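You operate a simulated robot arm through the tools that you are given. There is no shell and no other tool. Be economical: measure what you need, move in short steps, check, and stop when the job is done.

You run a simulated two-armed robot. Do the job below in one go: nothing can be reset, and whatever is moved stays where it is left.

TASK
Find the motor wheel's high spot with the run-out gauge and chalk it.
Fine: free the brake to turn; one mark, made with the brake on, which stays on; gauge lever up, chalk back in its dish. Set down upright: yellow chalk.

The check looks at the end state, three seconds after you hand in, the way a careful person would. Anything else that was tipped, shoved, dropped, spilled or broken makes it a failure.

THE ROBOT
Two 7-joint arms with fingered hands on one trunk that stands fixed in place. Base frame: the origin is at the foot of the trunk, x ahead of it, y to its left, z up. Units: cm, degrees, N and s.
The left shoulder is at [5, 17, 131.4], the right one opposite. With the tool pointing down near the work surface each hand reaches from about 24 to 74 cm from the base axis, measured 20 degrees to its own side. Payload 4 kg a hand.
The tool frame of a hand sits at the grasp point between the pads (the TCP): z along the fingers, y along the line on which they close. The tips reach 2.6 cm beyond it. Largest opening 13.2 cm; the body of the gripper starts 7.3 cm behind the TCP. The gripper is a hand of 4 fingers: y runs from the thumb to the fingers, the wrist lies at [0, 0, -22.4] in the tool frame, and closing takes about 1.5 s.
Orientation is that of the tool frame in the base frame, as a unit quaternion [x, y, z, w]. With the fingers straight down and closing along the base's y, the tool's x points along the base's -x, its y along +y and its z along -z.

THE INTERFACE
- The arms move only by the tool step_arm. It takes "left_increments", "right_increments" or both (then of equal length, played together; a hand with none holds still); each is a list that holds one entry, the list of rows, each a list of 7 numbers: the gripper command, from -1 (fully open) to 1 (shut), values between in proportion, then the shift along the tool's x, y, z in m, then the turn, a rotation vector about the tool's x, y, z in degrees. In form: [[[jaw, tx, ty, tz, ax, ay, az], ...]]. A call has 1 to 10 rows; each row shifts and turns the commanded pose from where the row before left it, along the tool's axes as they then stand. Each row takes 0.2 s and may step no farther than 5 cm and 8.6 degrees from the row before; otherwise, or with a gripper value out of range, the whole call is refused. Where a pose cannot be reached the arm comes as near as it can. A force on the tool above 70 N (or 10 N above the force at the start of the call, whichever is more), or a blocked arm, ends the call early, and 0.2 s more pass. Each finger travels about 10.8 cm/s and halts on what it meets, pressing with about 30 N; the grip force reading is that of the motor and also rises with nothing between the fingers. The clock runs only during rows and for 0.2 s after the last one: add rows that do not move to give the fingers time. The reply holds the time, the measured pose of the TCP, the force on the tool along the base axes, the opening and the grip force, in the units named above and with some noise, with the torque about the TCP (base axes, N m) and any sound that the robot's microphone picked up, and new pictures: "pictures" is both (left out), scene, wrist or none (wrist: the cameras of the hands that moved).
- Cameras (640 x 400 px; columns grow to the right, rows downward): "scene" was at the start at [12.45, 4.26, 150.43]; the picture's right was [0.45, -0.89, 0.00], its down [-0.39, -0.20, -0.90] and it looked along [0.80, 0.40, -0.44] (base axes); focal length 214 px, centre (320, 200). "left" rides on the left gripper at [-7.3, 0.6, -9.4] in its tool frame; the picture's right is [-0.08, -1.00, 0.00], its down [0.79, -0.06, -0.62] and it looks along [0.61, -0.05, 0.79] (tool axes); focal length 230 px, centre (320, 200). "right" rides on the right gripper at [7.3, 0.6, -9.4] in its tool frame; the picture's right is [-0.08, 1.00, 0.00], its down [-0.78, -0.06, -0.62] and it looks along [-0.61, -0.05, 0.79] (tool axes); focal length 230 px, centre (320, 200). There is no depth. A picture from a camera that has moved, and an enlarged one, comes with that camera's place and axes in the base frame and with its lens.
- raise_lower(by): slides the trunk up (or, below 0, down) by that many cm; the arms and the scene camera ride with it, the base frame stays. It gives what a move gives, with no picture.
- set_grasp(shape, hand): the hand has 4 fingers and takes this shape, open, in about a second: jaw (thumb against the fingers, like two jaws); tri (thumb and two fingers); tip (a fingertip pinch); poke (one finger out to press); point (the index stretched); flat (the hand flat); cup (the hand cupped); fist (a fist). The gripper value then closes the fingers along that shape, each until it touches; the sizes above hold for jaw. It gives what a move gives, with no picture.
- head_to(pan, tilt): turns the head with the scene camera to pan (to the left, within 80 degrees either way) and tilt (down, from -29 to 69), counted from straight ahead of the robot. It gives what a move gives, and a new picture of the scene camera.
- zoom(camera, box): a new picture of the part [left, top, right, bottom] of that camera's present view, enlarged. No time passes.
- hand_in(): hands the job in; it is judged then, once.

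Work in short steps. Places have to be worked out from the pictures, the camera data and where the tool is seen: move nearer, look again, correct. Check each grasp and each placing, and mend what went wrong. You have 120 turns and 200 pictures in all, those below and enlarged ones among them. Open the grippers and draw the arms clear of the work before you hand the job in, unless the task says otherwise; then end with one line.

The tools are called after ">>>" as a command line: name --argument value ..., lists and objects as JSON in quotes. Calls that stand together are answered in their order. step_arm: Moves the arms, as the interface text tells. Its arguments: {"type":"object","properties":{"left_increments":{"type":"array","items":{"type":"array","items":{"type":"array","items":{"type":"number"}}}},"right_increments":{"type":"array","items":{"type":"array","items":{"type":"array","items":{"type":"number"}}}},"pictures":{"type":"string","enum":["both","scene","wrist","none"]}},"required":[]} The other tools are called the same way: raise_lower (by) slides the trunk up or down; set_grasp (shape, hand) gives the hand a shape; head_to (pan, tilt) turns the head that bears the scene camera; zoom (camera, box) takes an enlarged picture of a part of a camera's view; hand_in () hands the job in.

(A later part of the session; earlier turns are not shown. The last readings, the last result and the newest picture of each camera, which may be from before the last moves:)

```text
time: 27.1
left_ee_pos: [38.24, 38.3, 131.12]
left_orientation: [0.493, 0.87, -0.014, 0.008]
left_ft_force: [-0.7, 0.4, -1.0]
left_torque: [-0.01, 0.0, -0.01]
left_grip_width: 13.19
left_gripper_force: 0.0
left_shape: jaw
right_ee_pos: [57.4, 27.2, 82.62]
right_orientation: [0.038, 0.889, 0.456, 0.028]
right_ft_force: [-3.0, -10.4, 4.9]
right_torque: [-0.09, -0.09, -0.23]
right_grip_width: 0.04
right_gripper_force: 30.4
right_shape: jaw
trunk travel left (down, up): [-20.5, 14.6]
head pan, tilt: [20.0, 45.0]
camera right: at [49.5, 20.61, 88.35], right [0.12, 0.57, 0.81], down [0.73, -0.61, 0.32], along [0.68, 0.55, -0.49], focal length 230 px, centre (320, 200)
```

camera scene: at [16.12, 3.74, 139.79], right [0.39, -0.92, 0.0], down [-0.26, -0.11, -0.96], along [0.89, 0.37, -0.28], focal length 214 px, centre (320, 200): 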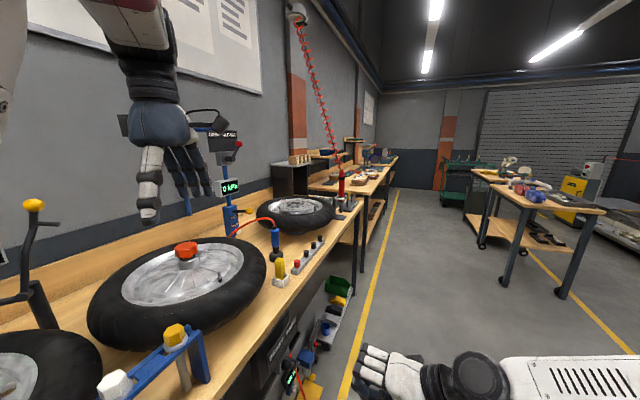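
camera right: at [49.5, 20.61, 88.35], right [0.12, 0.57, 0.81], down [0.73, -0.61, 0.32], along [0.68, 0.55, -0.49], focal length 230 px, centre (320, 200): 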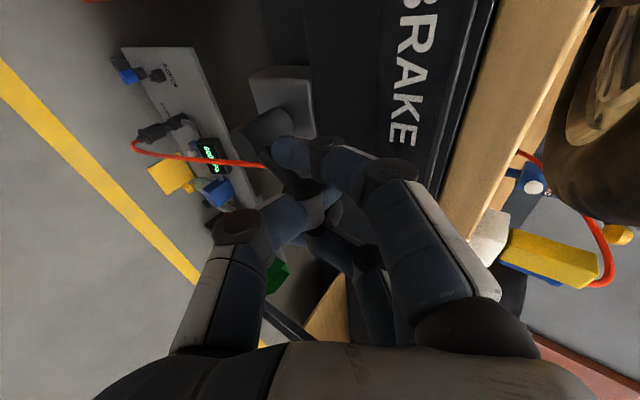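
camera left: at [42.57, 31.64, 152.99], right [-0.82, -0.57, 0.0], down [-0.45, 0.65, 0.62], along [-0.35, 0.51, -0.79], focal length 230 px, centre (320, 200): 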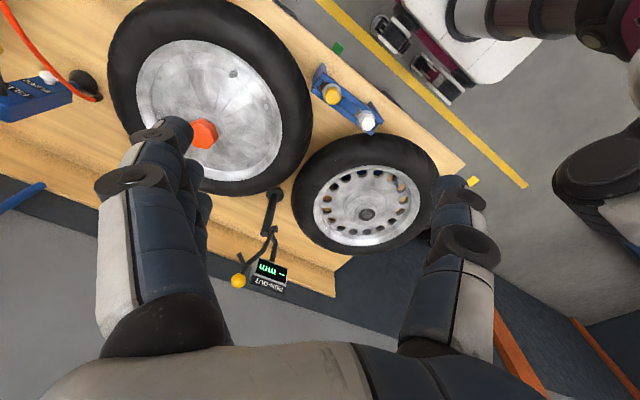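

The knob is moving with the fingers (forces modest). Continue the push.

>>> step_arm --right_increments '[[[1, -0.015, 0, -0.001, 0, 0, 0], [1, -0.015, 0, -0.001, 0, 0, 0], [1, -0.015, 0, 0.001, 0, 0, 0], [1, -0.01, 0, 0.001, 0, 0, 0], [1, 0, 0, 0, 0, 0, 0]]]' --pictures "wrist"

```text
time: 28.5
left_ee_pos: [38.46, 38.83, 130.81]
left_orientation: [0.492, 0.87, -0.019, 0.008]
left_ft_force: [1.0, -0.3, -0.5]
left_torque: [-0.01, 0.05, 0.0]
left_grip_width: 13.18
left_gripper_force: 0.0
left_shape: jaw
right_ee_pos: [65.58, 21.28, 82.07]
right_orientation: [0.067, 0.892, 0.444, 0.045]
right_ft_force: [1.0, -0.4, -0.1]
right_torque: [0.0, -0.04, 0.0]
right_grip_width: 0.0
right_gripper_force: 29.6
right_shape: jaw
right hand out of reach, approached as far as the arm can: row 3, 4
trunk travel left (down, up): [-20.5, 14.6]
head pan, tilt: [20.0, 45.0]
stopped in row 5 (right hand): the arm was blocked; the commanded pose is now the measured one
camera right: at [57.23, 15.44, 88.08], right [0.15, 0.58, 0.8], down [0.68, -0.65, 0.34], along [0.71, 0.49, -0.5], focal length 230 px, centre (320, 200)
```

right: 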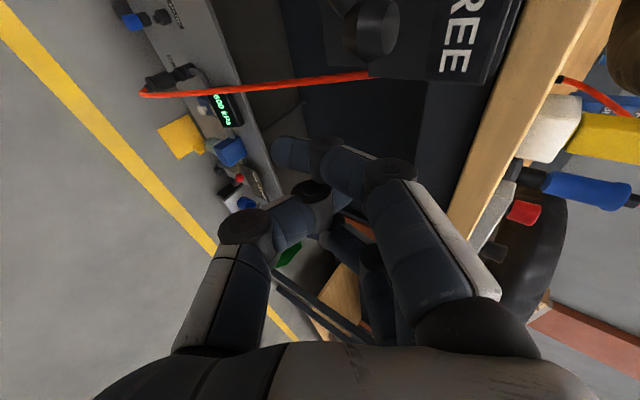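

The hand reached its limit and the knob appears under "FREE". I back off and look.

>>> step_arm --right_increments '[[[1, 0, 0, -0.04, 0, 0, 0], [1, 0.03, 0, -0.03, 0, 0, 0], [1, 0.04, 0, 0, 0, 0, 0], [1, 0.04, 0, 0, 0, 0, 0], [1, 0.03, 0, 0, 0, 0, 0], [1, 0, 0, 0, 0, 0, 0]]]' --pictures "wrist"

>>> zoom --camera "right" --box '[240, 0, 440, 200]'

```text
time: 29.9
left_ee_pos: [38.28, 38.59, 131.02]
left_orientation: [0.492, 0.87, -0.018, 0.01]
left_ft_force: [0.0, 0.0, 1.0]
left_torque: [0.02, 0.02, -0.01]
left_grip_width: 13.2
left_gripper_force: 0.0
left_shape: jaw
right_ee_pos: [50.41, 18.58, 86.38]
right_orientation: [0.064, 0.892, 0.445, 0.045]
right_ft_force: [0.1, 0.9, -0.5]
right_torque: [0.0, -0.01, 0.02]
right_grip_width: 0.0
right_gripper_force: 30.3
right_shape: jaw
trunk travel left (down, up): [-20.5, 14.6]
head pan, tilt: [20.0, 45.0]
camera right: at [42.14, 12.56, 92.24], right [0.15, 0.58, 0.8], down [0.69, -0.64, 0.34], along [0.71, 0.5, -0.5], focal length 230 px, centre (320, 200)
```

right: 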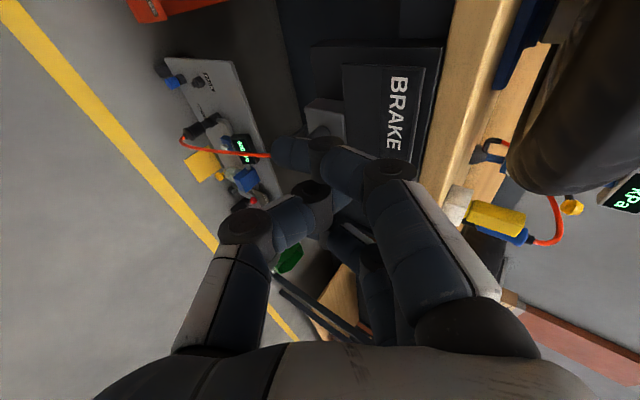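

```text
2.00 times, centred on (340, 100) of right
camera zoom: at [42.14, 12.56, 92.24], right [0.15, 0.58, 0.8], down [0.69, -0.64, 0.34], along [0.71, 0.5, -0.5], focal length 460 px, centre (280, 400)
```

zoom: 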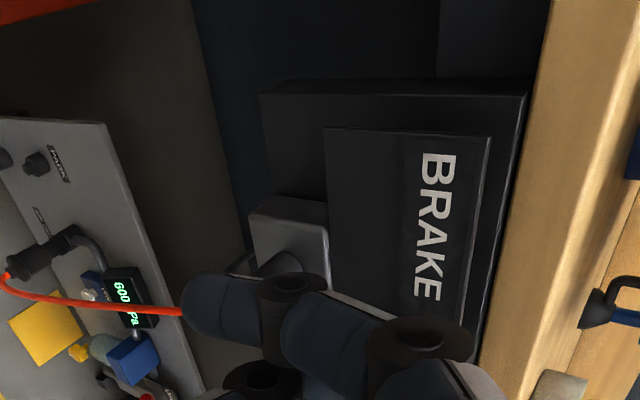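

>>> step_arm --right_increments '[[[-1, 0, 0, -0.04, 0, 0, 0], [-1, 0, 0, -0.04, 0, 0, 0], [-1, 0, 0, -0.03, 0, 0, 0], [-1, 0, 0, 0, 0, 0, 0], [-1, 0, 0, 0, 0, 0, 0]]]' --pictures "wrist"

>>> zoom --camera "right" --box '[270, 0, 430, 160]'

```text
time: 31.1
left_ee_pos: [38.19, 38.63, 131.0]
left_orientation: [0.492, 0.87, -0.018, 0.01]
left_ft_force: [0.1, -0.3, 0.5]
left_torque: [0.02, -0.02, -0.01]
left_grip_width: 13.22
left_gripper_force: 0.0
left_shape: jaw
right_ee_pos: [49.17, 9.67, 92.9]
right_orientation: [0.062, 0.892, 0.445, 0.044]
right_ft_force: [-0.5, 0.4, -0.5]
right_torque: [-0.05, 0.0, -0.02]
right_grip_width: 13.2
right_gripper_force: 0.1
right_shape: jaw
trunk travel left (down, up): [-20.5, 14.6]
head pan, tilt: [20.0, 45.0]
camera right: at [40.75, 3.67, 98.89], right [0.15, 0.58, 0.8], down [0.69, -0.64, 0.34], along [0.71, 0.5, -0.5], focal length 230 px, centre (320, 200)
```

right: 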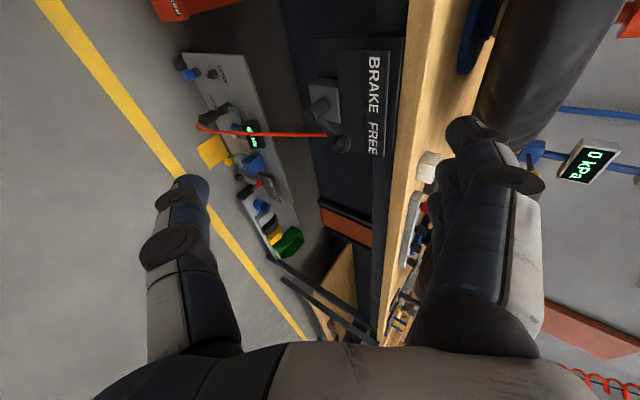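

```text
2.50 times, centred on (350, 80) of right
camera zoom: at [40.75, 3.67, 98.89], right [0.15, 0.58, 0.8], down [0.69, -0.64, 0.34], along [0.71, 0.5, -0.5], focal length 575 px, centre (245, 500)
```

zoom: 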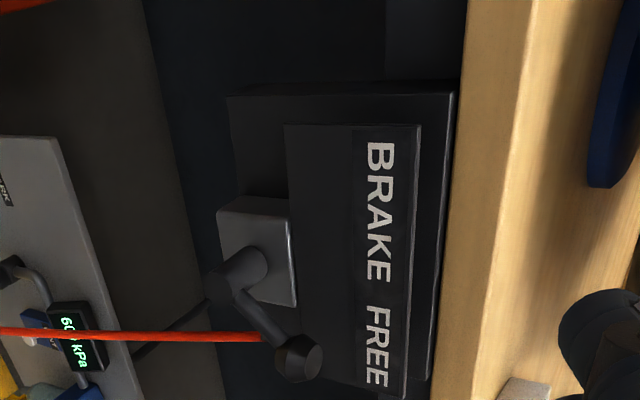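

The brake lever is now at FREE. Next, the gauge: look at it from the left wrist camera.

>>> step_arm --left_increments '[[[-1, 0, 0, 0, 0, 0, 8.5], [-1, 0, 0, 0, 0, 0, 8.5]]]' --pictures "wrist"

>>> zoom --camera "left" --box '[200, 140, 400, 360]'

```text
time: 31.7
left_ee_pos: [38.24, 38.6, 131.05]
left_orientation: [0.616, 0.788, -0.015, 0.012]
left_ft_force: [-0.8, 0.0, 0.2]
left_torque: [0.0, 0.01, -0.02]
left_grip_width: 13.2
left_gripper_force: 0.0
left_shape: jaw
right_ee_pos: [48.98, 9.69, 92.84]
right_orientation: [0.063, 0.892, 0.445, 0.043]
right_ft_force: [-0.3, -0.3, 0.3]
right_torque: [0.01, -0.01, 0.0]
right_grip_width: 13.18
right_gripper_force: 0.0
right_shape: jaw
trunk travel left (down, up): [-20.5, 14.6]
head pan, tilt: [20.0, 45.0]
camera left: at [40.63, 31.94, 140.67], right [-0.95, -0.32, 0.01], down [-0.25, 0.77, 0.59], along [-0.19, 0.55, -0.81], focal length 230 px, centre (320, 200)
```

left: 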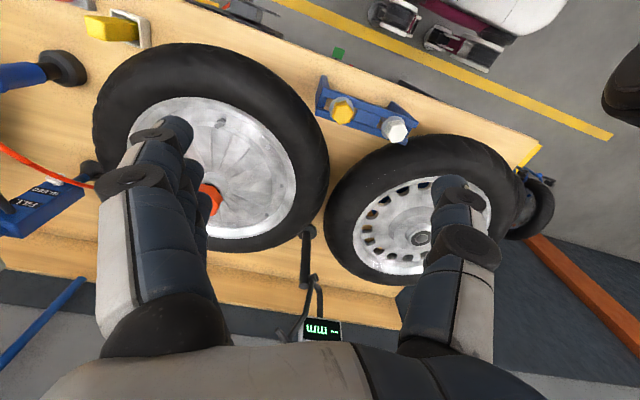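

```text
1.82 times, centred on (300, 250) of left
camera zoom: at [40.63, 31.94, 140.67], right [-0.95, -0.32, 0.01], down [-0.25, 0.77, 0.59], along [-0.19, 0.55, -0.81], focal length 418 px, centre (356, 109)
```

zoom: 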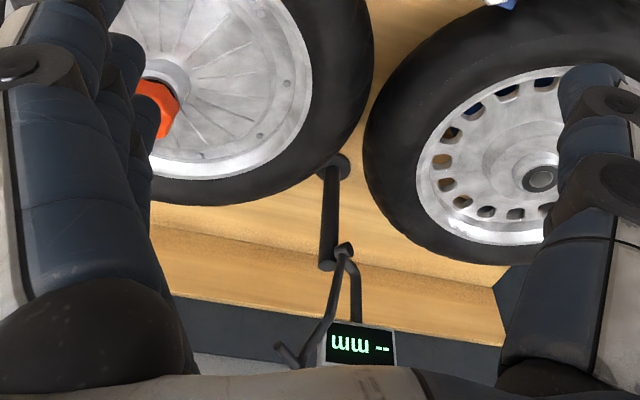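

>>> head_to --pan 72 --tilt 30

>>> zoom --camera "scene" --box '[240, 100, 440, 300]'

```text
time: 32.9
left_ee_pos: [38.26, 38.66, 131.04]
left_orientation: [0.614, 0.789, -0.016, 0.013]
left_ft_force: [0.5, -0.3, 1.1]
left_torque: [0.01, -0.01, -0.01]
left_grip_width: 13.19
left_gripper_force: 0.0
left_shape: jaw
right_ee_pos: [49.07, 9.67, 92.98]
right_orientation: [0.063, 0.892, 0.445, 0.044]
right_ft_force: [0.1, 0.8, -0.1]
right_torque: [-0.01, -0.02, 0.01]
right_grip_width: 13.19
right_gripper_force: 0.0
right_shape: jaw
trunk travel left (down, up): [-20.5, 14.6]
head pan, tilt: [72.0, 30.0]
camera scene: at [16.2, 3.52, 139.57], right [0.36, -0.93, 0.0], down [-0.28, -0.11, -0.95], along [0.89, 0.34, -0.3], focal length 214 px, centre (320, 200)
```

scene: 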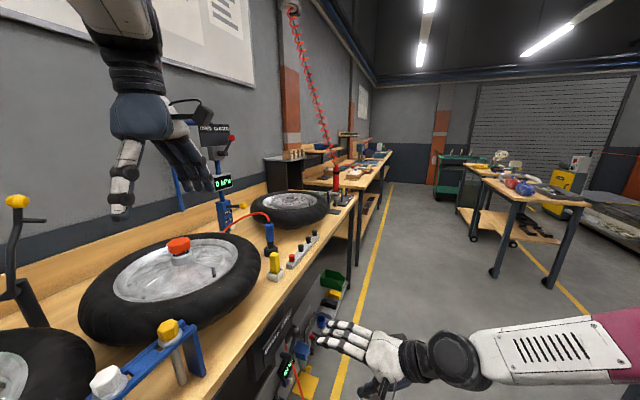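

```text
2.00 times, centred on (340, 200) of scene
camera zoom: at [16.2, 3.52, 139.57], right [0.36, -0.93, 0.0], down [-0.28, -0.11, -0.95], along [0.89, 0.34, -0.3], focal length 429 px, centre (280, 200)
```

zoom: 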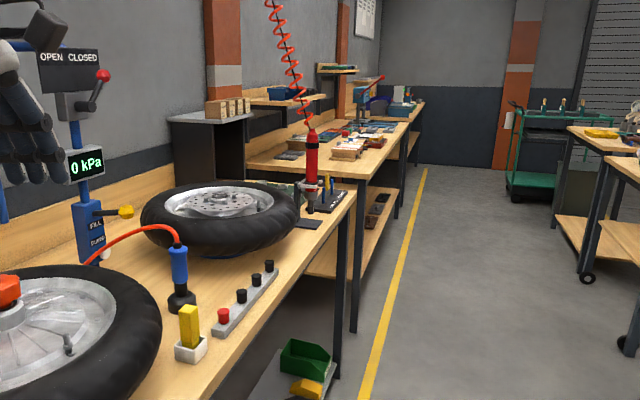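

The head didn't actually follow. I'll command it again and check.

>>> head_to --pan 70 --tilt 20

```text
time: 33.6
left_ee_pos: [38.26, 38.66, 131.19]
left_orientation: [0.614, 0.789, -0.015, 0.013]
left_ft_force: [0.2, 0.5, -0.2]
left_torque: [0.0, 0.0, 0.0]
left_grip_width: 13.22
left_gripper_force: 0.2
left_shape: jaw
right_ee_pos: [49.13, 9.65, 92.91]
right_orientation: [0.063, 0.892, 0.445, 0.044]
right_ft_force: [-0.2, -0.4, 0.5]
right_torque: [0.01, -0.03, 0.02]
right_grip_width: 13.17
right_gripper_force: 0.1
right_shape: jaw
trunk travel left (down, up): [-20.5, 14.6]
head pan, tilt: [70.0, 20.0]
camera scene: at [11.0, 8.8, 139.39], right [0.93, -0.38, 0.0], down [-0.12, -0.3, -0.95], along [0.36, 0.88, -0.32], focal length 214 px, centre (320, 200)
```

scene: 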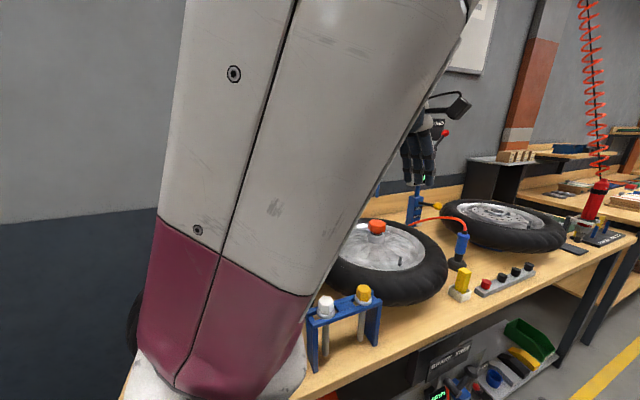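

>>> head_to --pan 35 --tilt 25

>>> zoom --camera "scene" --box '[60, 120, 260, 300]'

```text
time: 34.6
left_ee_pos: [38.32, 38.65, 131.0]
left_orientation: [0.614, 0.789, -0.016, 0.011]
left_ft_force: [0.0, 0.9, 0.1]
left_torque: [0.0, -0.01, -0.02]
left_grip_width: 13.22
left_gripper_force: 0.2
left_shape: jaw
right_ee_pos: [49.08, 9.63, 93.04]
right_orientation: [0.063, 0.893, 0.444, 0.045]
right_ft_force: [0.2, -0.3, 0.3]
right_torque: [0.01, -0.01, 0.0]
right_grip_width: 13.18
right_gripper_force: 0.2
right_shape: jaw
trunk travel left (down, up): [-20.5, 14.6]
head pan, tilt: [35.0, 25.0]
camera scene: at [14.72, 6.06, 139.71], right [0.63, -0.77, 0.0], down [-0.22, -0.18, -0.96], along [0.74, 0.61, -0.29], focal length 214 px, centre (320, 200)
```

scene: 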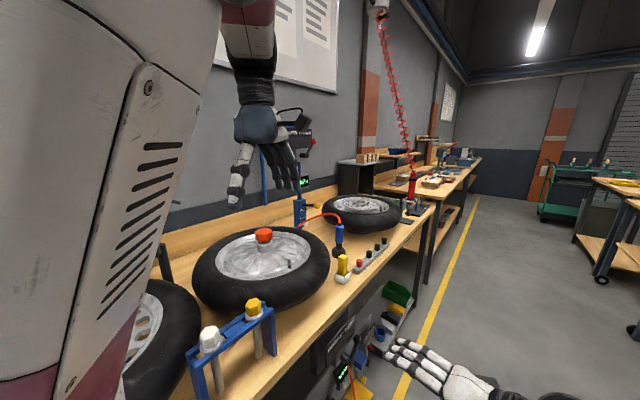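

```text
2.22 times, centred on (160, 210) of scene
camera zoom: at [14.72, 6.06, 139.71], right [0.63, -0.77, 0.0], down [-0.22, -0.18, -0.96], along [0.74, 0.61, -0.29], focal length 477 px, centre (676, 178)
```

zoom: 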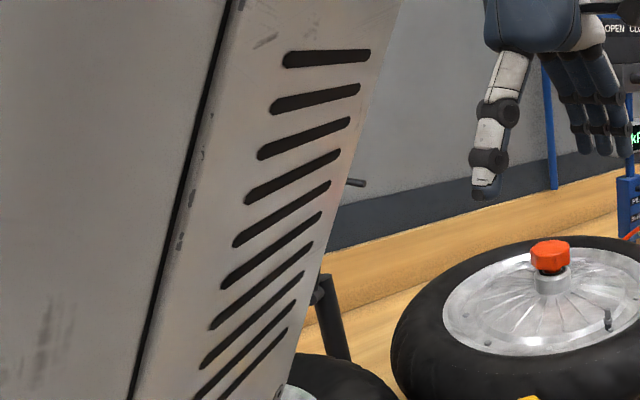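

>>> head_to --pan 24 --tilt 28

>>> zoom --camera "scene" --box '[0, 170, 280, 360]'

```text
time: 35.3
left_ee_pos: [38.26, 38.58, 130.99]
left_orientation: [0.614, 0.789, -0.015, 0.011]
left_ft_force: [1.1, 0.2, -0.3]
left_torque: [0.04, -0.04, 0.01]
left_grip_width: 13.21
left_gripper_force: 0.0
left_shape: jaw
right_ee_pos: [48.98, 9.68, 92.94]
right_orientation: [0.064, 0.892, 0.445, 0.044]
right_ft_force: [-0.8, 0.3, -0.5]
right_torque: [0.01, -0.02, 0.0]
right_grip_width: 13.18
right_gripper_force: 0.1
right_shape: jaw
trunk travel left (down, up): [-20.5, 14.6]
head pan, tilt: [24.0, 28.0]
camera scene: at [15.81, 4.4, 139.74], right [0.46, -0.89, 0.0], down [-0.25, -0.13, -0.96], along [0.85, 0.44, -0.29], focal length 214 px, centre (320, 200)
```

scene: 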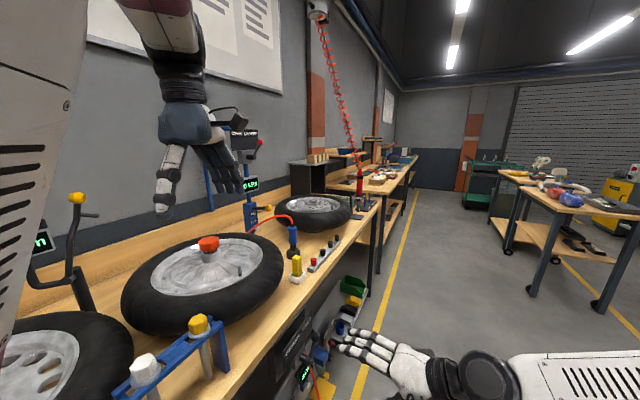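

```text
2.11 times, centred on (140, 265) of scene
camera zoom: at [15.81, 4.4, 139.74], right [0.46, -0.89, 0.0], down [-0.25, -0.13, -0.96], along [0.85, 0.44, -0.29], focal length 452 px, centre (699, 63)
```

zoom: 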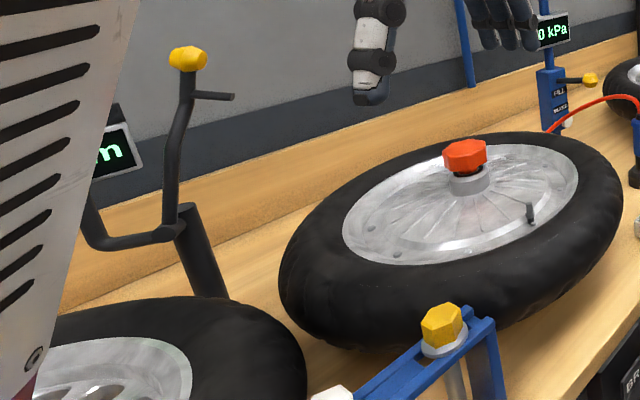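

The gauge lever pivots at the post top (~(28,78,108)); knob at (32.4,76.3,126), swinging toward the hub. I'll orient the left hand to close along the pivot axis, tilted outward 30°, staying at the present place.

>>> step_arm --left_increments '[[[-1, 0, 0, 0, 0, 0, -8.5], [-1, 0, 0, 0, 0, 0, -8.5], [-1, 0, 0, 0, 0, 0, -8.5], [-1, 0, 0, 0, 0, 0, -8.5], [-1, 0, 0, 0, 0, 0, -8.5], [-1, 0, 0, 0, 0, 0, -2.5], [-1, 0, 0, 0, -7.5, 0, 0], [-1, 0, 0, 0, -7.5, 0, 0], [-1, 0, 0, 0, -7.5, 0, 0], [-1, 0, 0, 0, -7.5, 0, 0]]]' --pictures "wrist"

```text
time: 37.5
left_ee_pos: [43.88, 47.23, 130.18]
left_orientation: [0.246, 0.944, 0.205, 0.074]
left_ft_force: [0.3, 0.6, -1.0]
left_torque: [0.03, 0.02, -0.03]
left_grip_width: 13.19
left_gripper_force: 0.1
left_shape: jaw
left hand out of reach, approached as far as the arm can: row 7, 8, 9, 10
right_ee_pos: [49.11, 9.68, 92.9]
right_orientation: [0.063, 0.892, 0.445, 0.044]
right_ft_force: [-0.4, -0.5, -0.4]
right_torque: [0.0, -0.01, 0.01]
right_grip_width: 13.19
right_gripper_force: 0.0
right_shape: jaw
trunk travel left (down, up): [-20.5, 14.6]
head pan, tilt: [24.0, 28.0]
camera left: at [48.3, 40.71, 139.26], right [-0.37, -0.83, -0.42], down [-0.86, 0.12, 0.5], along [-0.36, 0.54, -0.76], focal length 230 px, centre (320, 200)
```

left: 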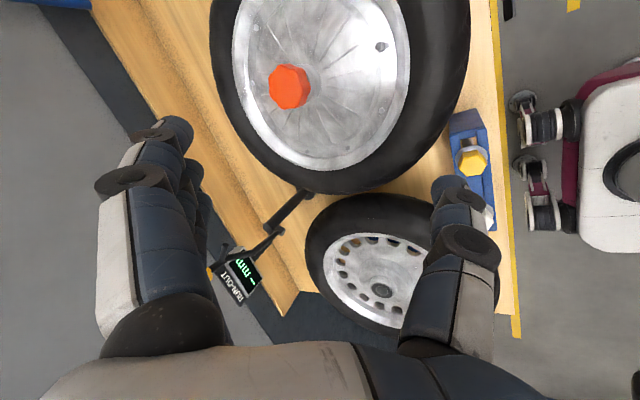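

The hand got near the wanted orientation. I move it partway toward the knob and look again.

>>> step_arm --left_increments '[[[-1, 0.026, 0.027, 0.006, 0, 0, 0], [-1, 0.026, 0.027, 0.006, 0, 0, 0], [-1, 0.026, 0.027, 0.006, 0, 0, 0], [-1, 0.026, 0.027, 0.006, 0, 0, 0], [-1, 0.026, 0.027, 0.006, 0, 0, 0], [-1, 0.026, 0.027, 0.006, 0, 0, 0], [-1, 0, 0, 0, 0, 0, 0]]]' --pictures "both"

```text
time: 39.1
left_ee_pos: [38.89, 67.13, 136.21]
left_orientation: [0.257, 0.934, 0.236, 0.073]
left_ft_force: [0.6, -0.1, -0.2]
left_torque: [0.0, 0.01, -0.02]
left_grip_width: 13.18
left_gripper_force: 0.1
left_shape: jaw
right_ee_pos: [49.13, 9.53, 92.9]
right_orientation: [0.063, 0.892, 0.444, 0.044]
right_ft_force: [0.8, 0.2, -0.6]
right_torque: [0.0, 0.03, -0.03]
right_grip_width: 13.18
right_gripper_force: 0.0
right_shape: jaw
trunk travel left (down, up): [-20.5, 14.6]
head pan, tilt: [24.0, 28.0]
camera scene: at [15.84, 3.76, 137.9], right [0.41, -0.91, 0.0], down [-0.43, -0.19, -0.88], along [0.81, 0.36, -0.47], focal length 214 px, centre (320, 200)
camera left: at [43.07, 59.91, 144.94], right [-0.38, -0.8, -0.47], down [-0.86, 0.11, 0.5], along [-0.35, 0.6, -0.72], focal length 230 px, centre (320, 200)
```

scene: 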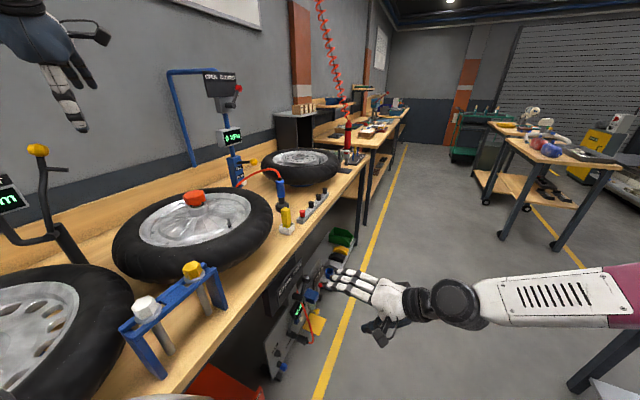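
left: 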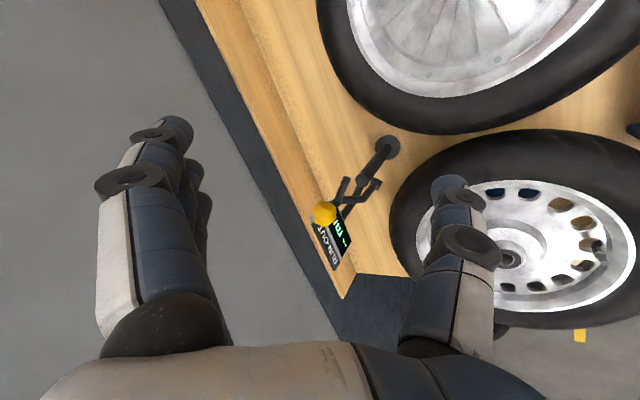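

Knob confirmed at about (32.2,76.1,126). I shift along tool x to come above it, then check.

>>> step_arm --left_increments '[[[-1, 0.035, -0.004, 0.005, 0, 0, 0], [-1, 0.035, -0.004, 0.005, 0, 0, 0], [-1, 0.035, -0.003, 0.005, 0, 0, 0], [-1, 0, 0, 0, 0, 0, 0], [-1, 0, 0, 0, 0, 0, 0]]]' --pictures "wrist"

```text
time: 40.3
left_ee_pos: [29.93, 72.24, 134.07]
left_orientation: [0.257, 0.935, 0.234, 0.075]
left_ft_force: [-0.4, 0.3, -0.6]
left_torque: [0.02, -0.01, -0.04]
left_grip_width: 13.21
left_gripper_force: 0.1
left_shape: jaw
right_ee_pos: [49.09, 9.68, 92.86]
right_orientation: [0.063, 0.892, 0.445, 0.045]
right_ft_force: [0.1, -0.2, 0.1]
right_torque: [0.0, 0.0, -0.02]
right_grip_width: 13.2
right_gripper_force: 0.0
right_shape: jaw
trunk travel left (down, up): [-20.5, 14.6]
head pan, tilt: [24.0, 28.0]
camera left: at [33.96, 65.17, 142.81], right [-0.38, -0.8, -0.47], down [-0.86, 0.11, 0.5], along [-0.35, 0.59, -0.73], focal length 230 px, centre (320, 200)
```

left: 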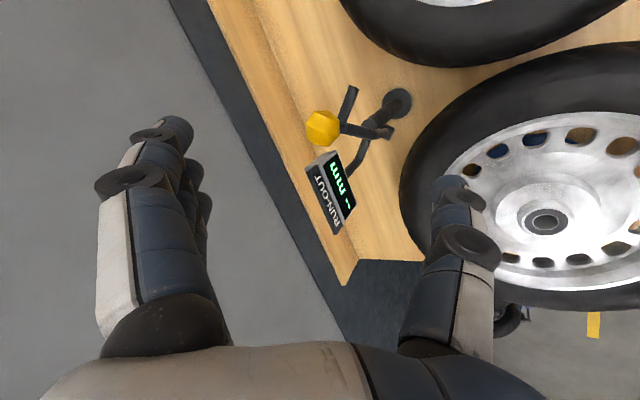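

Knob at (32.4,75.4,126.1). I half-close, descend along tool z around the knob.

>>> step_arm --left_increments '[[[0, -0.004, -0.003, 0, 0, 0, 0], [0, 0, 0, 0, 0, 0, 0], [0, 0, 0, 0, 0, 0, 0], [0, 0, 0, 0.02, 0, 0, 0], [0, 0, 0, 0.02, 0, 0, 0], [0, 0, 0, 0.02, 0, 0, 0], [0, 0, 0, 0.015, 0, 0, 0], [0, 0, 0, 0.012, 0, 0, 0], [0, 0, 0, 0, 0, 0, 0]]]' --pictures "wrist"

>>> zoom --camera "left" --box '[220, 40, 460, 220]'

```text
time: 42.3
left_ee_pos: [32.39, 75.49, 126.43]
left_orientation: [0.257, 0.935, 0.234, 0.074]
left_ft_force: [-0.3, -0.4, 0.8]
left_torque: [0.02, 0.0, 0.02]
left_grip_width: 6.68
left_gripper_force: 0.0
left_shape: jaw
right_ee_pos: [49.02, 9.64, 92.86]
right_orientation: [0.064, 0.892, 0.444, 0.044]
right_ft_force: [0.2, 1.0, 0.4]
right_torque: [-0.01, 0.0, 0.04]
right_grip_width: 13.22
right_gripper_force: 0.1
right_shape: jaw
trunk travel left (down, up): [-20.5, 14.6]
head pan, tilt: [24.0, 28.0]
camera left: at [36.5, 68.29, 135.03], right [-0.38, -0.8, -0.47], down [-0.86, 0.11, 0.5], along [-0.34, 0.6, -0.73], focal length 230 px, centre (320, 200)
```

left: 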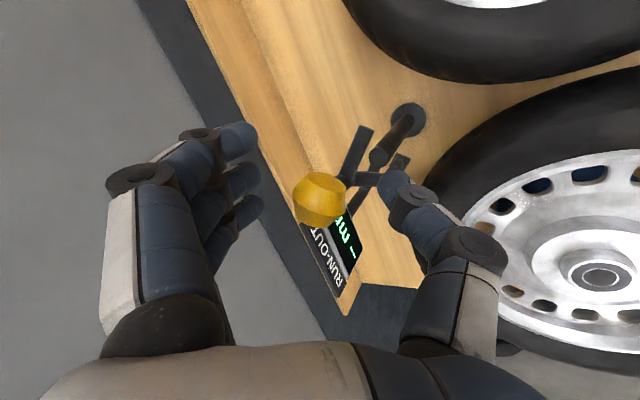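

```text
2.22 times, centred on (340, 130) of left
camera zoom: at [36.5, 68.29, 135.03], right [-0.38, -0.8, -0.47], down [-0.86, 0.11, 0.5], along [-0.34, 0.6, -0.73], focal length 511 px, centre (276, 356)
```

zoom: 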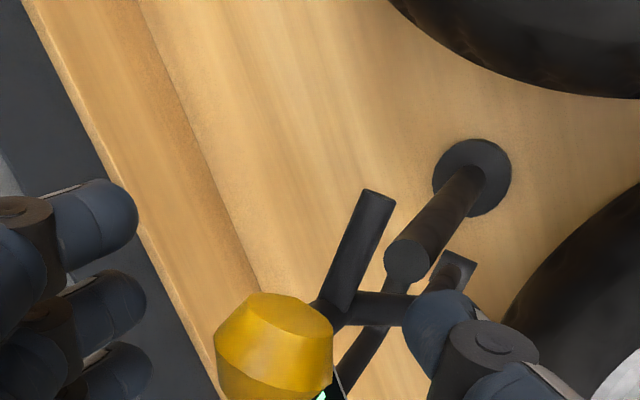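

The knob lies at the grasp point. Close on it.

>>> step_arm --left_increments '[[[0.5, 0, 0, 0, 0, 0, 0], [1, 0, 0, 0, 0, 0, 0], [1, 0, 0, 0, 0, 0, 0], [1, 0, 0, 0, 0, 0, 0], [1, 0, 0, 0, 0, 0, 0]]]' --pictures "wrist"

```text
time: 43.5
left_ee_pos: [32.16, 75.47, 126.08]
left_orientation: [0.257, 0.935, 0.232, 0.074]
left_ft_force: [-6.9, -11.7, -20.0]
left_torque: [-0.11, 0.03, -0.01]
left_grip_width: 0.09
left_gripper_force: 29.8
left_shape: jaw
right_ee_pos: [48.93, 9.73, 93.04]
right_orientation: [0.063, 0.892, 0.445, 0.044]
right_ft_force: [-1.1, 0.7, 0.4]
right_torque: [0.0, 0.01, -0.01]
right_grip_width: 13.16
right_gripper_force: 0.1
right_shape: jaw
trunk travel left (down, up): [-20.5, 14.6]
head pan, tilt: [24.0, 28.0]
camera left: at [36.48, 68.31, 134.84], right [-0.38, -0.8, -0.47], down [-0.86, 0.11, 0.5], along [-0.35, 0.59, -0.73], focal length 230 px, centre (320, 200)
```

left: 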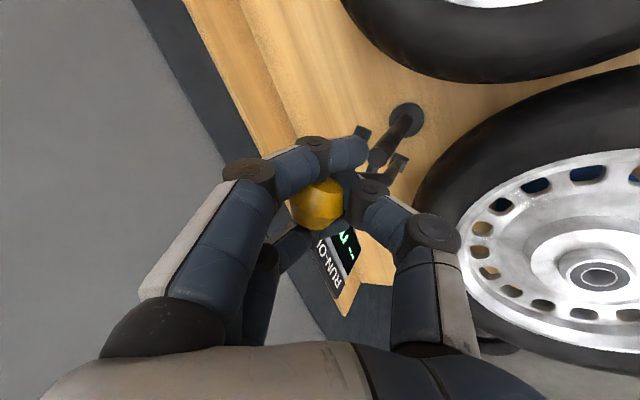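

The fingers closed past the knob (it sits between index and middle). I open, back off, and try the fingertip pinch shape instead.

>>> step_arm --left_increments '[[[0.3, 0, 0, 0, 0, 0, 0], [-0.3, 0, 0, 0, 0, 0, 0], [-0.3, 0, 0, 0, 0, 0, 0], [-0.3, 0, 0, 0, 0, 0, 0], [-0.3, 0, 0, -0.03, 0, 0, 0], [-0.3, 0, 0, -0.04, 0, 0, 0], [-0.3, 0, 0, 0, 0, 0, 0]]]' --pictures "none"

>>> set_grasp --hand "left" --shape "tip"

>>> step_arm --left_increments '[[[0.3, 0, 0, 0, 0, 0, 0], [0.3, 0, 0, 0, 0, 0, 0], [0.3, 0, 0, 0, 0, 0, 0], [0.3, 0, 0, 0, 0, 0, 0]]]' --pictures "wrist"

```text
time: 45.1
left_ee_pos: [30.69, 72.79, 132.53]
left_orientation: [0.256, 0.935, 0.235, 0.074]
left_ft_force: [0.2, -0.5, -0.4]
left_torque: [0.01, 0.0, 0.02]
left_grip_width: 8.57
left_gripper_force: 0.0
left_shape: jaw
right_ee_pos: [49.06, 9.68, 92.85]
right_orientation: [0.063, 0.892, 0.445, 0.044]
right_ft_force: [-0.5, 0.0, -0.8]
right_torque: [-0.04, -0.02, -0.01]
right_grip_width: 13.19
right_gripper_force: 0.0
right_shape: jaw
trunk travel left (down, up): [-20.5, 14.6]
head pan, tilt: [24.0, 28.0]
```

```text
time: 46.0
left_ee_pos: [30.7, 72.61, 132.49]
left_orientation: [0.257, 0.935, 0.234, 0.074]
left_ft_force: [-0.3, 0.1, -0.4]
left_torque: [-0.01, 0.02, 0.01]
left_grip_width: 13.17
left_gripper_force: 0.0
left_shape: tip
right_ee_pos: [49.02, 9.69, 92.82]
right_orientation: [0.063, 0.892, 0.445, 0.043]
right_ft_force: [-0.1, 0.5, -0.2]
right_torque: [0.0, -0.01, 0.01]
right_grip_width: 13.18
right_gripper_force: 0.0
right_shape: jaw
trunk travel left (down, up): [-20.5, 14.6]
head pan, tilt: [24.0, 28.0]
```

```text
time: 47.0
left_ee_pos: [30.73, 72.79, 132.56]
left_orientation: [0.257, 0.935, 0.234, 0.074]
left_ft_force: [-0.2, -0.2, 0.1]
left_torque: [-0.01, 0.0, 0.0]
left_grip_width: 4.68
left_gripper_force: 0.0
left_shape: tip
right_ee_pos: [49.11, 9.64, 92.97]
right_orientation: [0.063, 0.892, 0.445, 0.044]
right_ft_force: [0.0, -0.2, 0.0]
right_torque: [0.0, -0.01, 0.0]
right_grip_width: 13.22
right_gripper_force: 0.1
right_shape: jaw
trunk travel left (down, up): [-20.5, 14.6]
head pan, tilt: [24.0, 28.0]
camera left: at [34.85, 65.6, 141.24], right [-0.38, -0.8, -0.47], down [-0.86, 0.11, 0.5], along [-0.35, 0.6, -0.73], focal length 230 px, centre (320, 200)
```

left: 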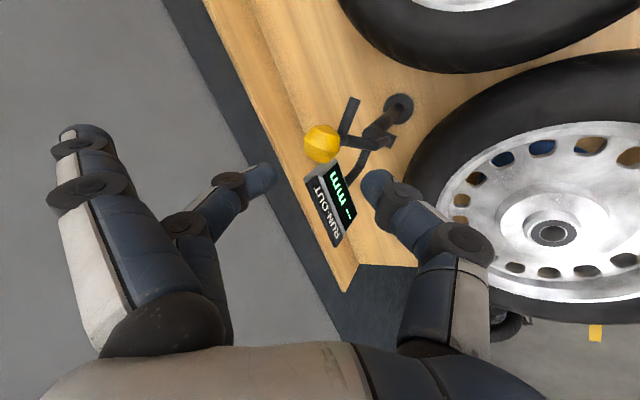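

The pinch shape gives two clean opposing fingertips. Descend onto the knob again.

>>> step_arm --left_increments '[[[0.2, 0, 0, 0.02, 0, 0, 0], [0.2, 0, 0, 0.02, 0, 0, 0], [0.2, 0, 0, 0.02, 0, 0, 0], [0.2, 0, 0, 0.005, 0, 0, 0], [0.2, 0, 0, 0, 0, 0, 0]]]' --pictures "wrist"

```text
time: 48.2
left_ee_pos: [32.33, 75.38, 126.82]
left_orientation: [0.257, 0.935, 0.234, 0.074]
left_ft_force: [-0.1, 0.3, -0.3]
left_torque: [-0.01, -0.01, 0.02]
left_grip_width: 5.23
left_gripper_force: 0.0
left_shape: tip
right_ee_pos: [49.0, 9.72, 92.95]
right_orientation: [0.062, 0.892, 0.445, 0.044]
right_ft_force: [0.3, -0.3, -0.5]
right_torque: [0.01, 0.03, -0.01]
right_grip_width: 13.21
right_gripper_force: 0.1
right_shape: jaw
trunk travel left (down, up): [-20.5, 14.6]
head pan, tilt: [24.0, 28.0]
camera left: at [36.45, 68.21, 135.49], right [-0.38, -0.8, -0.47], down [-0.86, 0.11, 0.5], along [-0.34, 0.6, -0.73], focal length 230 px, centre (320, 200)
```

left: 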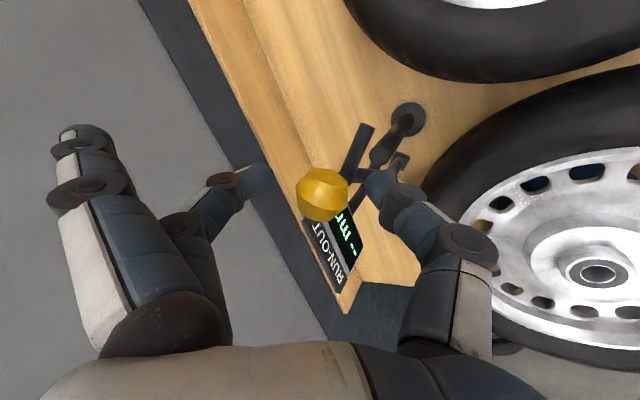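

>>> step_arm --left_increments '[[[0.2, 0, 0, -0.01, 0, 0, 0], [0.5, 0, 0, 0, 0, 0, 0], [1, 0, 0, 0, 0, 0, 0], [1, 0, 0, 0, 0, 0, 0], [1, 0, 0, 0, 0, 0, 0], [1, 0, 0, 0, 0, 0, 0]]]' --pictures "wrist"

```text
time: 49.6
left_ee_pos: [32.02, 75.12, 127.62]
left_orientation: [0.256, 0.935, 0.234, 0.073]
left_ft_force: [0.2, 0.6, -2.2]
left_torque: [-0.04, -0.01, 0.02]
left_grip_width: 2.38
left_gripper_force: 30.1
left_shape: tip
right_ee_pos: [49.12, 9.58, 92.9]
right_orientation: [0.063, 0.892, 0.445, 0.044]
right_ft_force: [0.2, -0.2, -0.4]
right_torque: [-0.02, -0.01, -0.02]
right_grip_width: 13.19
right_gripper_force: 0.0
right_shape: jaw
trunk travel left (down, up): [-20.5, 14.6]
head pan, tilt: [24.0, 28.0]
camera left: at [36.17, 67.9, 136.34], right [-0.38, -0.8, -0.47], down [-0.86, 0.11, 0.5], along [-0.35, 0.59, -0.73], focal length 230 px, centre (320, 200)
```

left: 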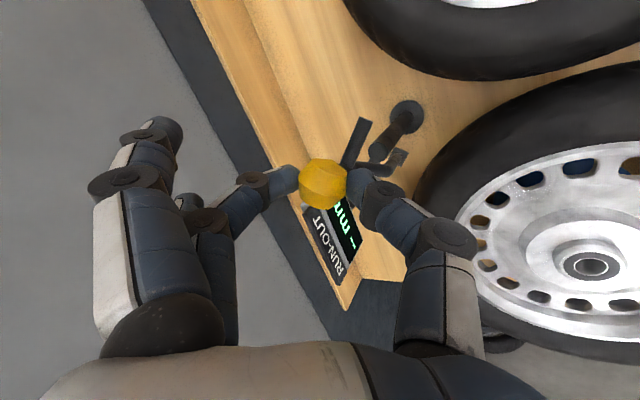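

Gripped (2.4 cm). I start pulling the lever along its arc toward the hub, checking forces.

>>> step_arm --left_increments '[[[1, -0.0155, -0.002, 0.004, 0, 0, 0], [1, -0.015, -0.003, 0.0053, 0, 0, 0], [1, -0.0147, -0.0035, 0.0065, 0, 0, 0], [1, -0.0141, -0.0042, 0.0075, 0, 0, 0], [1, 0, 0, 0, 0, 0, 0]]]' --pictures "both"

```text
time: 50.8
left_ee_pos: [36.89, 71.84, 125.26]
left_orientation: [0.257, 0.935, 0.234, 0.074]
left_ft_force: [-18.0, -10.3, -7.2]
left_torque: [-0.12, 0.78, -0.37]
left_grip_width: 2.45
left_gripper_force: 29.8
left_shape: tip
right_ee_pos: [48.92, 9.59, 93.06]
right_orientation: [0.063, 0.892, 0.446, 0.045]
right_ft_force: [0.3, 0.8, -0.7]
right_torque: [0.02, 0.03, -0.02]
right_grip_width: 13.2
right_gripper_force: 0.0
right_shape: jaw
trunk travel left (down, up): [-20.5, 14.6]
head pan, tilt: [24.0, 28.0]
camera scene: at [15.58, 3.76, 137.93], right [0.41, -0.91, 0.0], down [-0.43, -0.19, -0.88], along [0.81, 0.36, -0.47], focal length 214 px, centre (320, 200)
camera left: at [41.03, 64.66, 133.93], right [-0.38, -0.8, -0.47], down [-0.86, 0.11, 0.5], along [-0.34, 0.59, -0.73], focal length 230 px, centre (320, 200)
```

scene: 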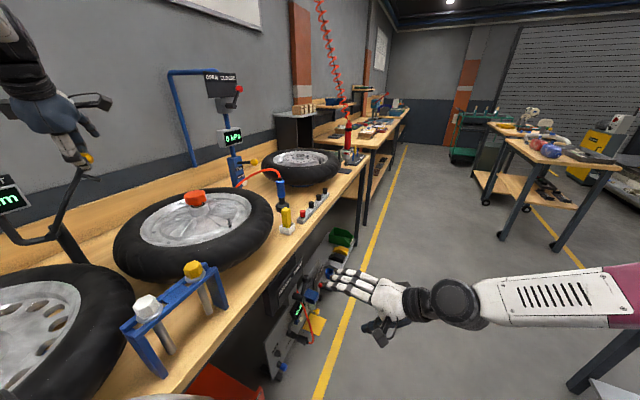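
left: 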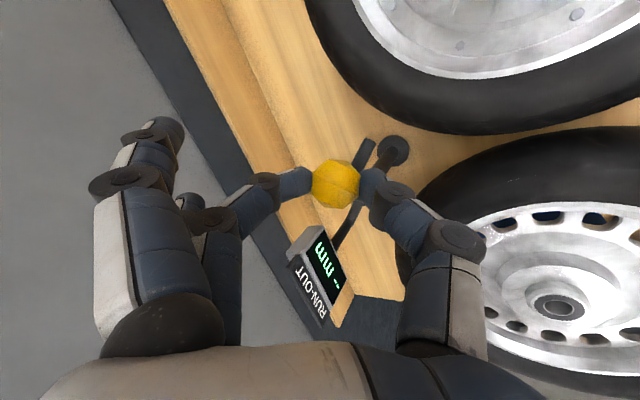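

Some lateral force: the swing plane is rotated a few degrees toward -y. I correct and go on along the arc.

>>> step_arm --left_increments '[[[1, -0.0132, -0.0092, 0.0061, 0, 0, 0], [1, -0.0124, -0.0062, 0.009, 0, 0, 0], [1, -0.0113, -0.0066, 0.01, 0, 0, 0], [1, -0.0103, -0.007, 0.0109, 0, 0, 0], [1, 0, 0, 0, 0, 0, 0]]]' --pictures "wrist"

```text
time: 52.0
left_ee_pos: [40.67, 68.7, 120.7]
left_orientation: [0.257, 0.935, 0.234, 0.074]
left_ft_force: [-16.8, -3.6, -5.1]
left_torque: [0.12, 0.6, -0.37]
left_grip_width: 2.46
left_gripper_force: 29.5
left_shape: tip
right_ee_pos: [49.03, 9.73, 92.91]
right_orientation: [0.063, 0.893, 0.444, 0.045]
right_ft_force: [0.4, 0.1, 0.2]
right_torque: [0.01, -0.02, -0.01]
right_grip_width: 13.22
right_gripper_force: 0.2
right_shape: jaw
trunk travel left (down, up): [-20.5, 14.6]
head pan, tilt: [24.0, 28.0]
camera left: at [44.77, 61.64, 129.36], right [-0.38, -0.8, -0.47], down [-0.86, 0.11, 0.5], along [-0.34, 0.6, -0.73], focal length 230 px, centre (320, 200)
```

left: 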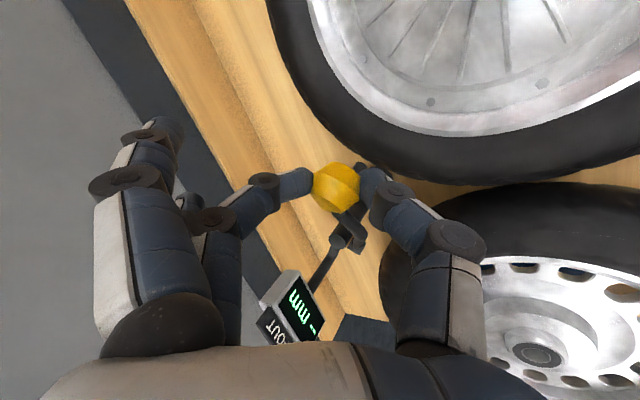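

>>> step_arm --left_increments '[[[1, -0.0091, -0.0097, 0.0104, 0, 0, 0], [1, -0.0079, -0.0076, 0.0123, 0, 0, 0], [1, -0.0066, -0.0078, 0.0129, 0, 0, 0], [1, -0.0052, -0.008, 0.0134, 0, 0, 0], [1, 0, 0, 0, 0, 0, 0]]]' --pictures "wrist"

```text
time: 53.2
left_ee_pos: [42.94, 66.82, 114.85]
left_orientation: [0.256, 0.935, 0.234, 0.075]
left_ft_force: [-9.0, 2.5, -1.2]
left_torque: [0.37, 0.31, -0.2]
left_grip_width: 2.38
left_gripper_force: 30.4
left_shape: tip
right_ee_pos: [49.01, 9.75, 92.96]
right_orientation: [0.064, 0.892, 0.444, 0.044]
right_ft_force: [1.0, 0.4, -0.5]
right_torque: [0.03, -0.01, 0.0]
right_grip_width: 13.2
right_gripper_force: 0.1
right_shape: jaw
trunk travel left (down, up): [-20.5, 14.6]
head pan, tilt: [24.0, 28.0]
camera left: at [47.12, 59.63, 123.62], right [-0.38, -0.8, -0.47], down [-0.86, 0.11, 0.5], along [-0.34, 0.59, -0.73], focal length 230 px, centre (320, 200)
```

left: 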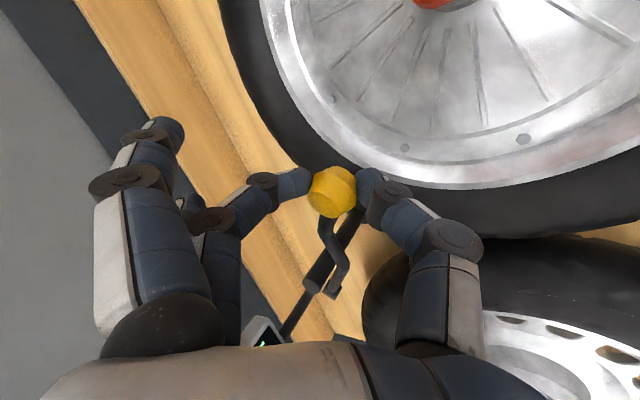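

>>> step_arm --left_increments '[[[1, -0.0038, -0.0079, 0.0139, 0, 0, 0], [1, -0.0024, -0.0078, 0.0142, 0, 0, 0], [1, 0, 0, 0, 0, 0, 0]]]' --pictures "both"

>>> zoom --camera "scene" --box '[0, 120, 280, 300]'

```text
time: 54.0
left_ee_pos: [43.7, 66.21, 111.67]
left_orientation: [0.257, 0.935, 0.235, 0.074]
left_ft_force: [-3.8, 1.4, 0.8]
left_torque: [0.29, 0.26, -0.23]
left_grip_width: 2.35
left_gripper_force: 30.3
left_shape: tip
right_ee_pos: [49.13, 9.7, 92.99]
right_orientation: [0.063, 0.893, 0.444, 0.044]
right_ft_force: [1.0, 0.9, -0.1]
right_torque: [0.01, -0.01, -0.02]
right_grip_width: 13.17
right_gripper_force: 0.0
right_shape: jaw
trunk travel left (down, up): [-20.5, 14.6]
head pan, tilt: [24.0, 28.0]
camera scene: at [15.77, 3.85, 137.91], right [0.41, -0.91, 0.0], down [-0.43, -0.19, -0.88], along [0.81, 0.36, -0.47], focal length 214 px, centre (320, 200)
camera left: at [47.73, 59.14, 120.34], right [-0.38, -0.8, -0.47], down [-0.86, 0.11, 0.5], along [-0.34, 0.6, -0.73], focal length 230 px, centre (320, 200)
```

scene: 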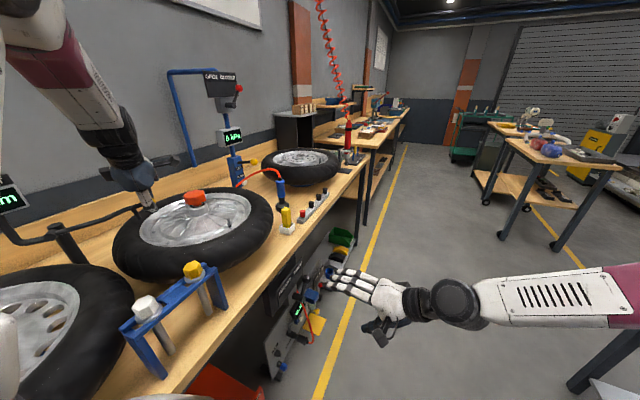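
left: 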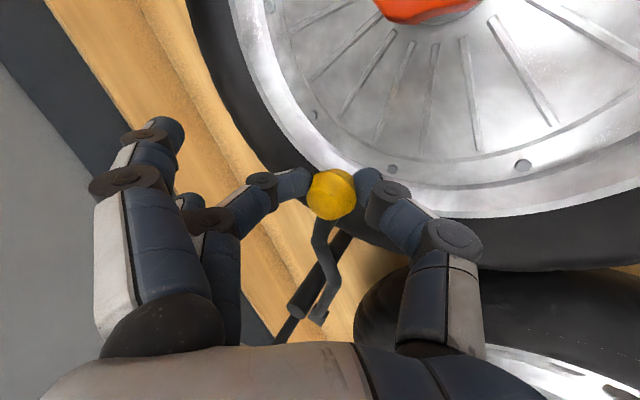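

```text
2.22 times, centred on (140, 210) of scene
camera zoom: at [15.77, 3.85, 137.91], right [0.41, -0.91, 0.0], down [-0.43, -0.19, -0.88], along [0.81, 0.36, -0.47], focal length 477 px, centre (720, 178)
```

zoom: 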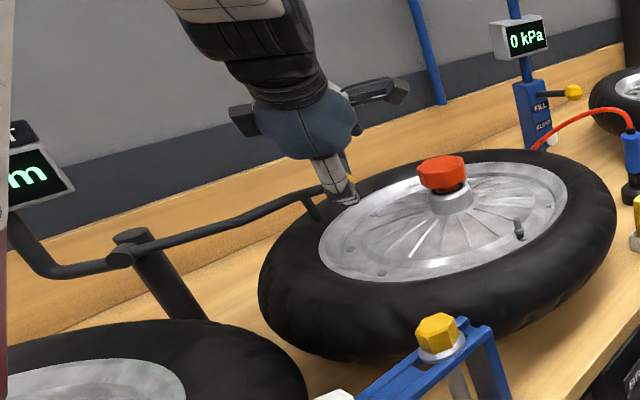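

The lever is nearly horizontal; the stylus points down on the tyre near the rim edge. A bit further until it seats.

>>> step_arm --left_increments '[[[1, -0.0008, -0.004, 0.007, 0, 0, 0], [1, -0.0002, -0.004, 0.007, 0, 0, 0], [1, 0, 0, 0, 0, 0, 0]]]' --pictures "none"

>>> zoom --camera "scene" --box '[0, 140, 160, 260]'

```text
time: 54.8
left_ee_pos: [43.61, 66.34, 110.11]
left_orientation: [0.257, 0.935, 0.234, 0.074]
left_ft_force: [-4.2, -2.1, 0.9]
left_torque: [0.25, 0.27, -0.3]
left_grip_width: 2.36
left_gripper_force: 29.6
left_shape: tip
right_ee_pos: [49.03, 9.63, 92.91]
right_orientation: [0.063, 0.892, 0.445, 0.045]
right_ft_force: [-0.8, -0.4, -1.1]
right_torque: [-0.02, 0.03, -0.01]
right_grip_width: 13.19
right_gripper_force: 0.0
right_shape: jaw
trunk travel left (down, up): [-20.5, 14.6]
head pan, tilt: [24.0, 28.0]
```

```text
3.33 times, centred on (80, 200) of scene
camera zoom: at [15.78, 3.81, 137.9], right [0.41, -0.91, 0.0], down [-0.43, -0.19, -0.88], along [0.81, 0.36, -0.47], focal length 715 px, centre (1120, 200)
```

zoom: 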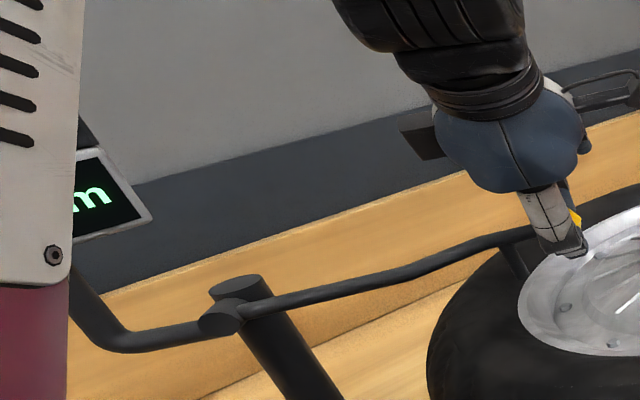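

>>> step_arm --left_increments '[[[1, 0.0002, -0.003, 0.0055, 0, 0, 0], [1, 0.0005, -0.003, 0.0055, 0, 0, 0], [1, 0, 0, 0, 0, 0, 0]]]' --pictures "none"

>>> zoom --camera "scene" --box '[60, 140, 220, 260]'

```text
time: 55.6
left_ee_pos: [43.67, 66.26, 108.82]
left_orientation: [0.257, 0.935, 0.234, 0.074]
left_ft_force: [3.9, -3.6, 1.1]
left_torque: [0.22, 0.18, -0.29]
left_grip_width: 2.3
left_gripper_force: 29.8
left_shape: tip
right_ee_pos: [49.0, 9.55, 92.9]
right_orientation: [0.063, 0.892, 0.444, 0.044]
right_ft_force: [0.7, 0.0, -0.4]
right_torque: [-0.02, -0.04, 0.0]
right_grip_width: 13.18
right_gripper_force: 0.0
right_shape: jaw
trunk travel left (down, up): [-20.5, 14.6]
head pan, tilt: [24.0, 28.0]
```

```text
3.33 times, centred on (140, 200) of scene
camera zoom: at [15.87, 3.78, 137.89], right [0.41, -0.91, 0.0], down [-0.43, -0.19, -0.88], along [0.81, 0.36, -0.47], focal length 715 px, centre (920, 200)
```

zoom: 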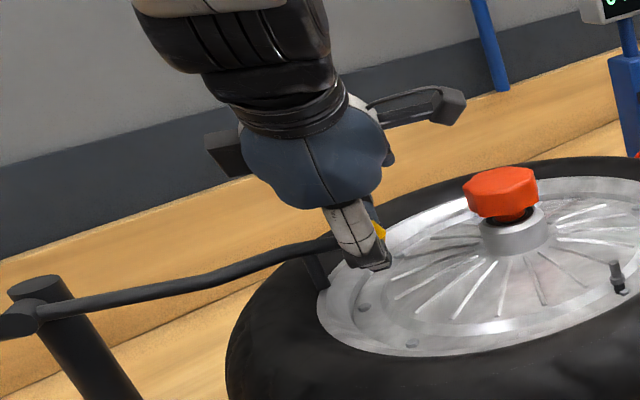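

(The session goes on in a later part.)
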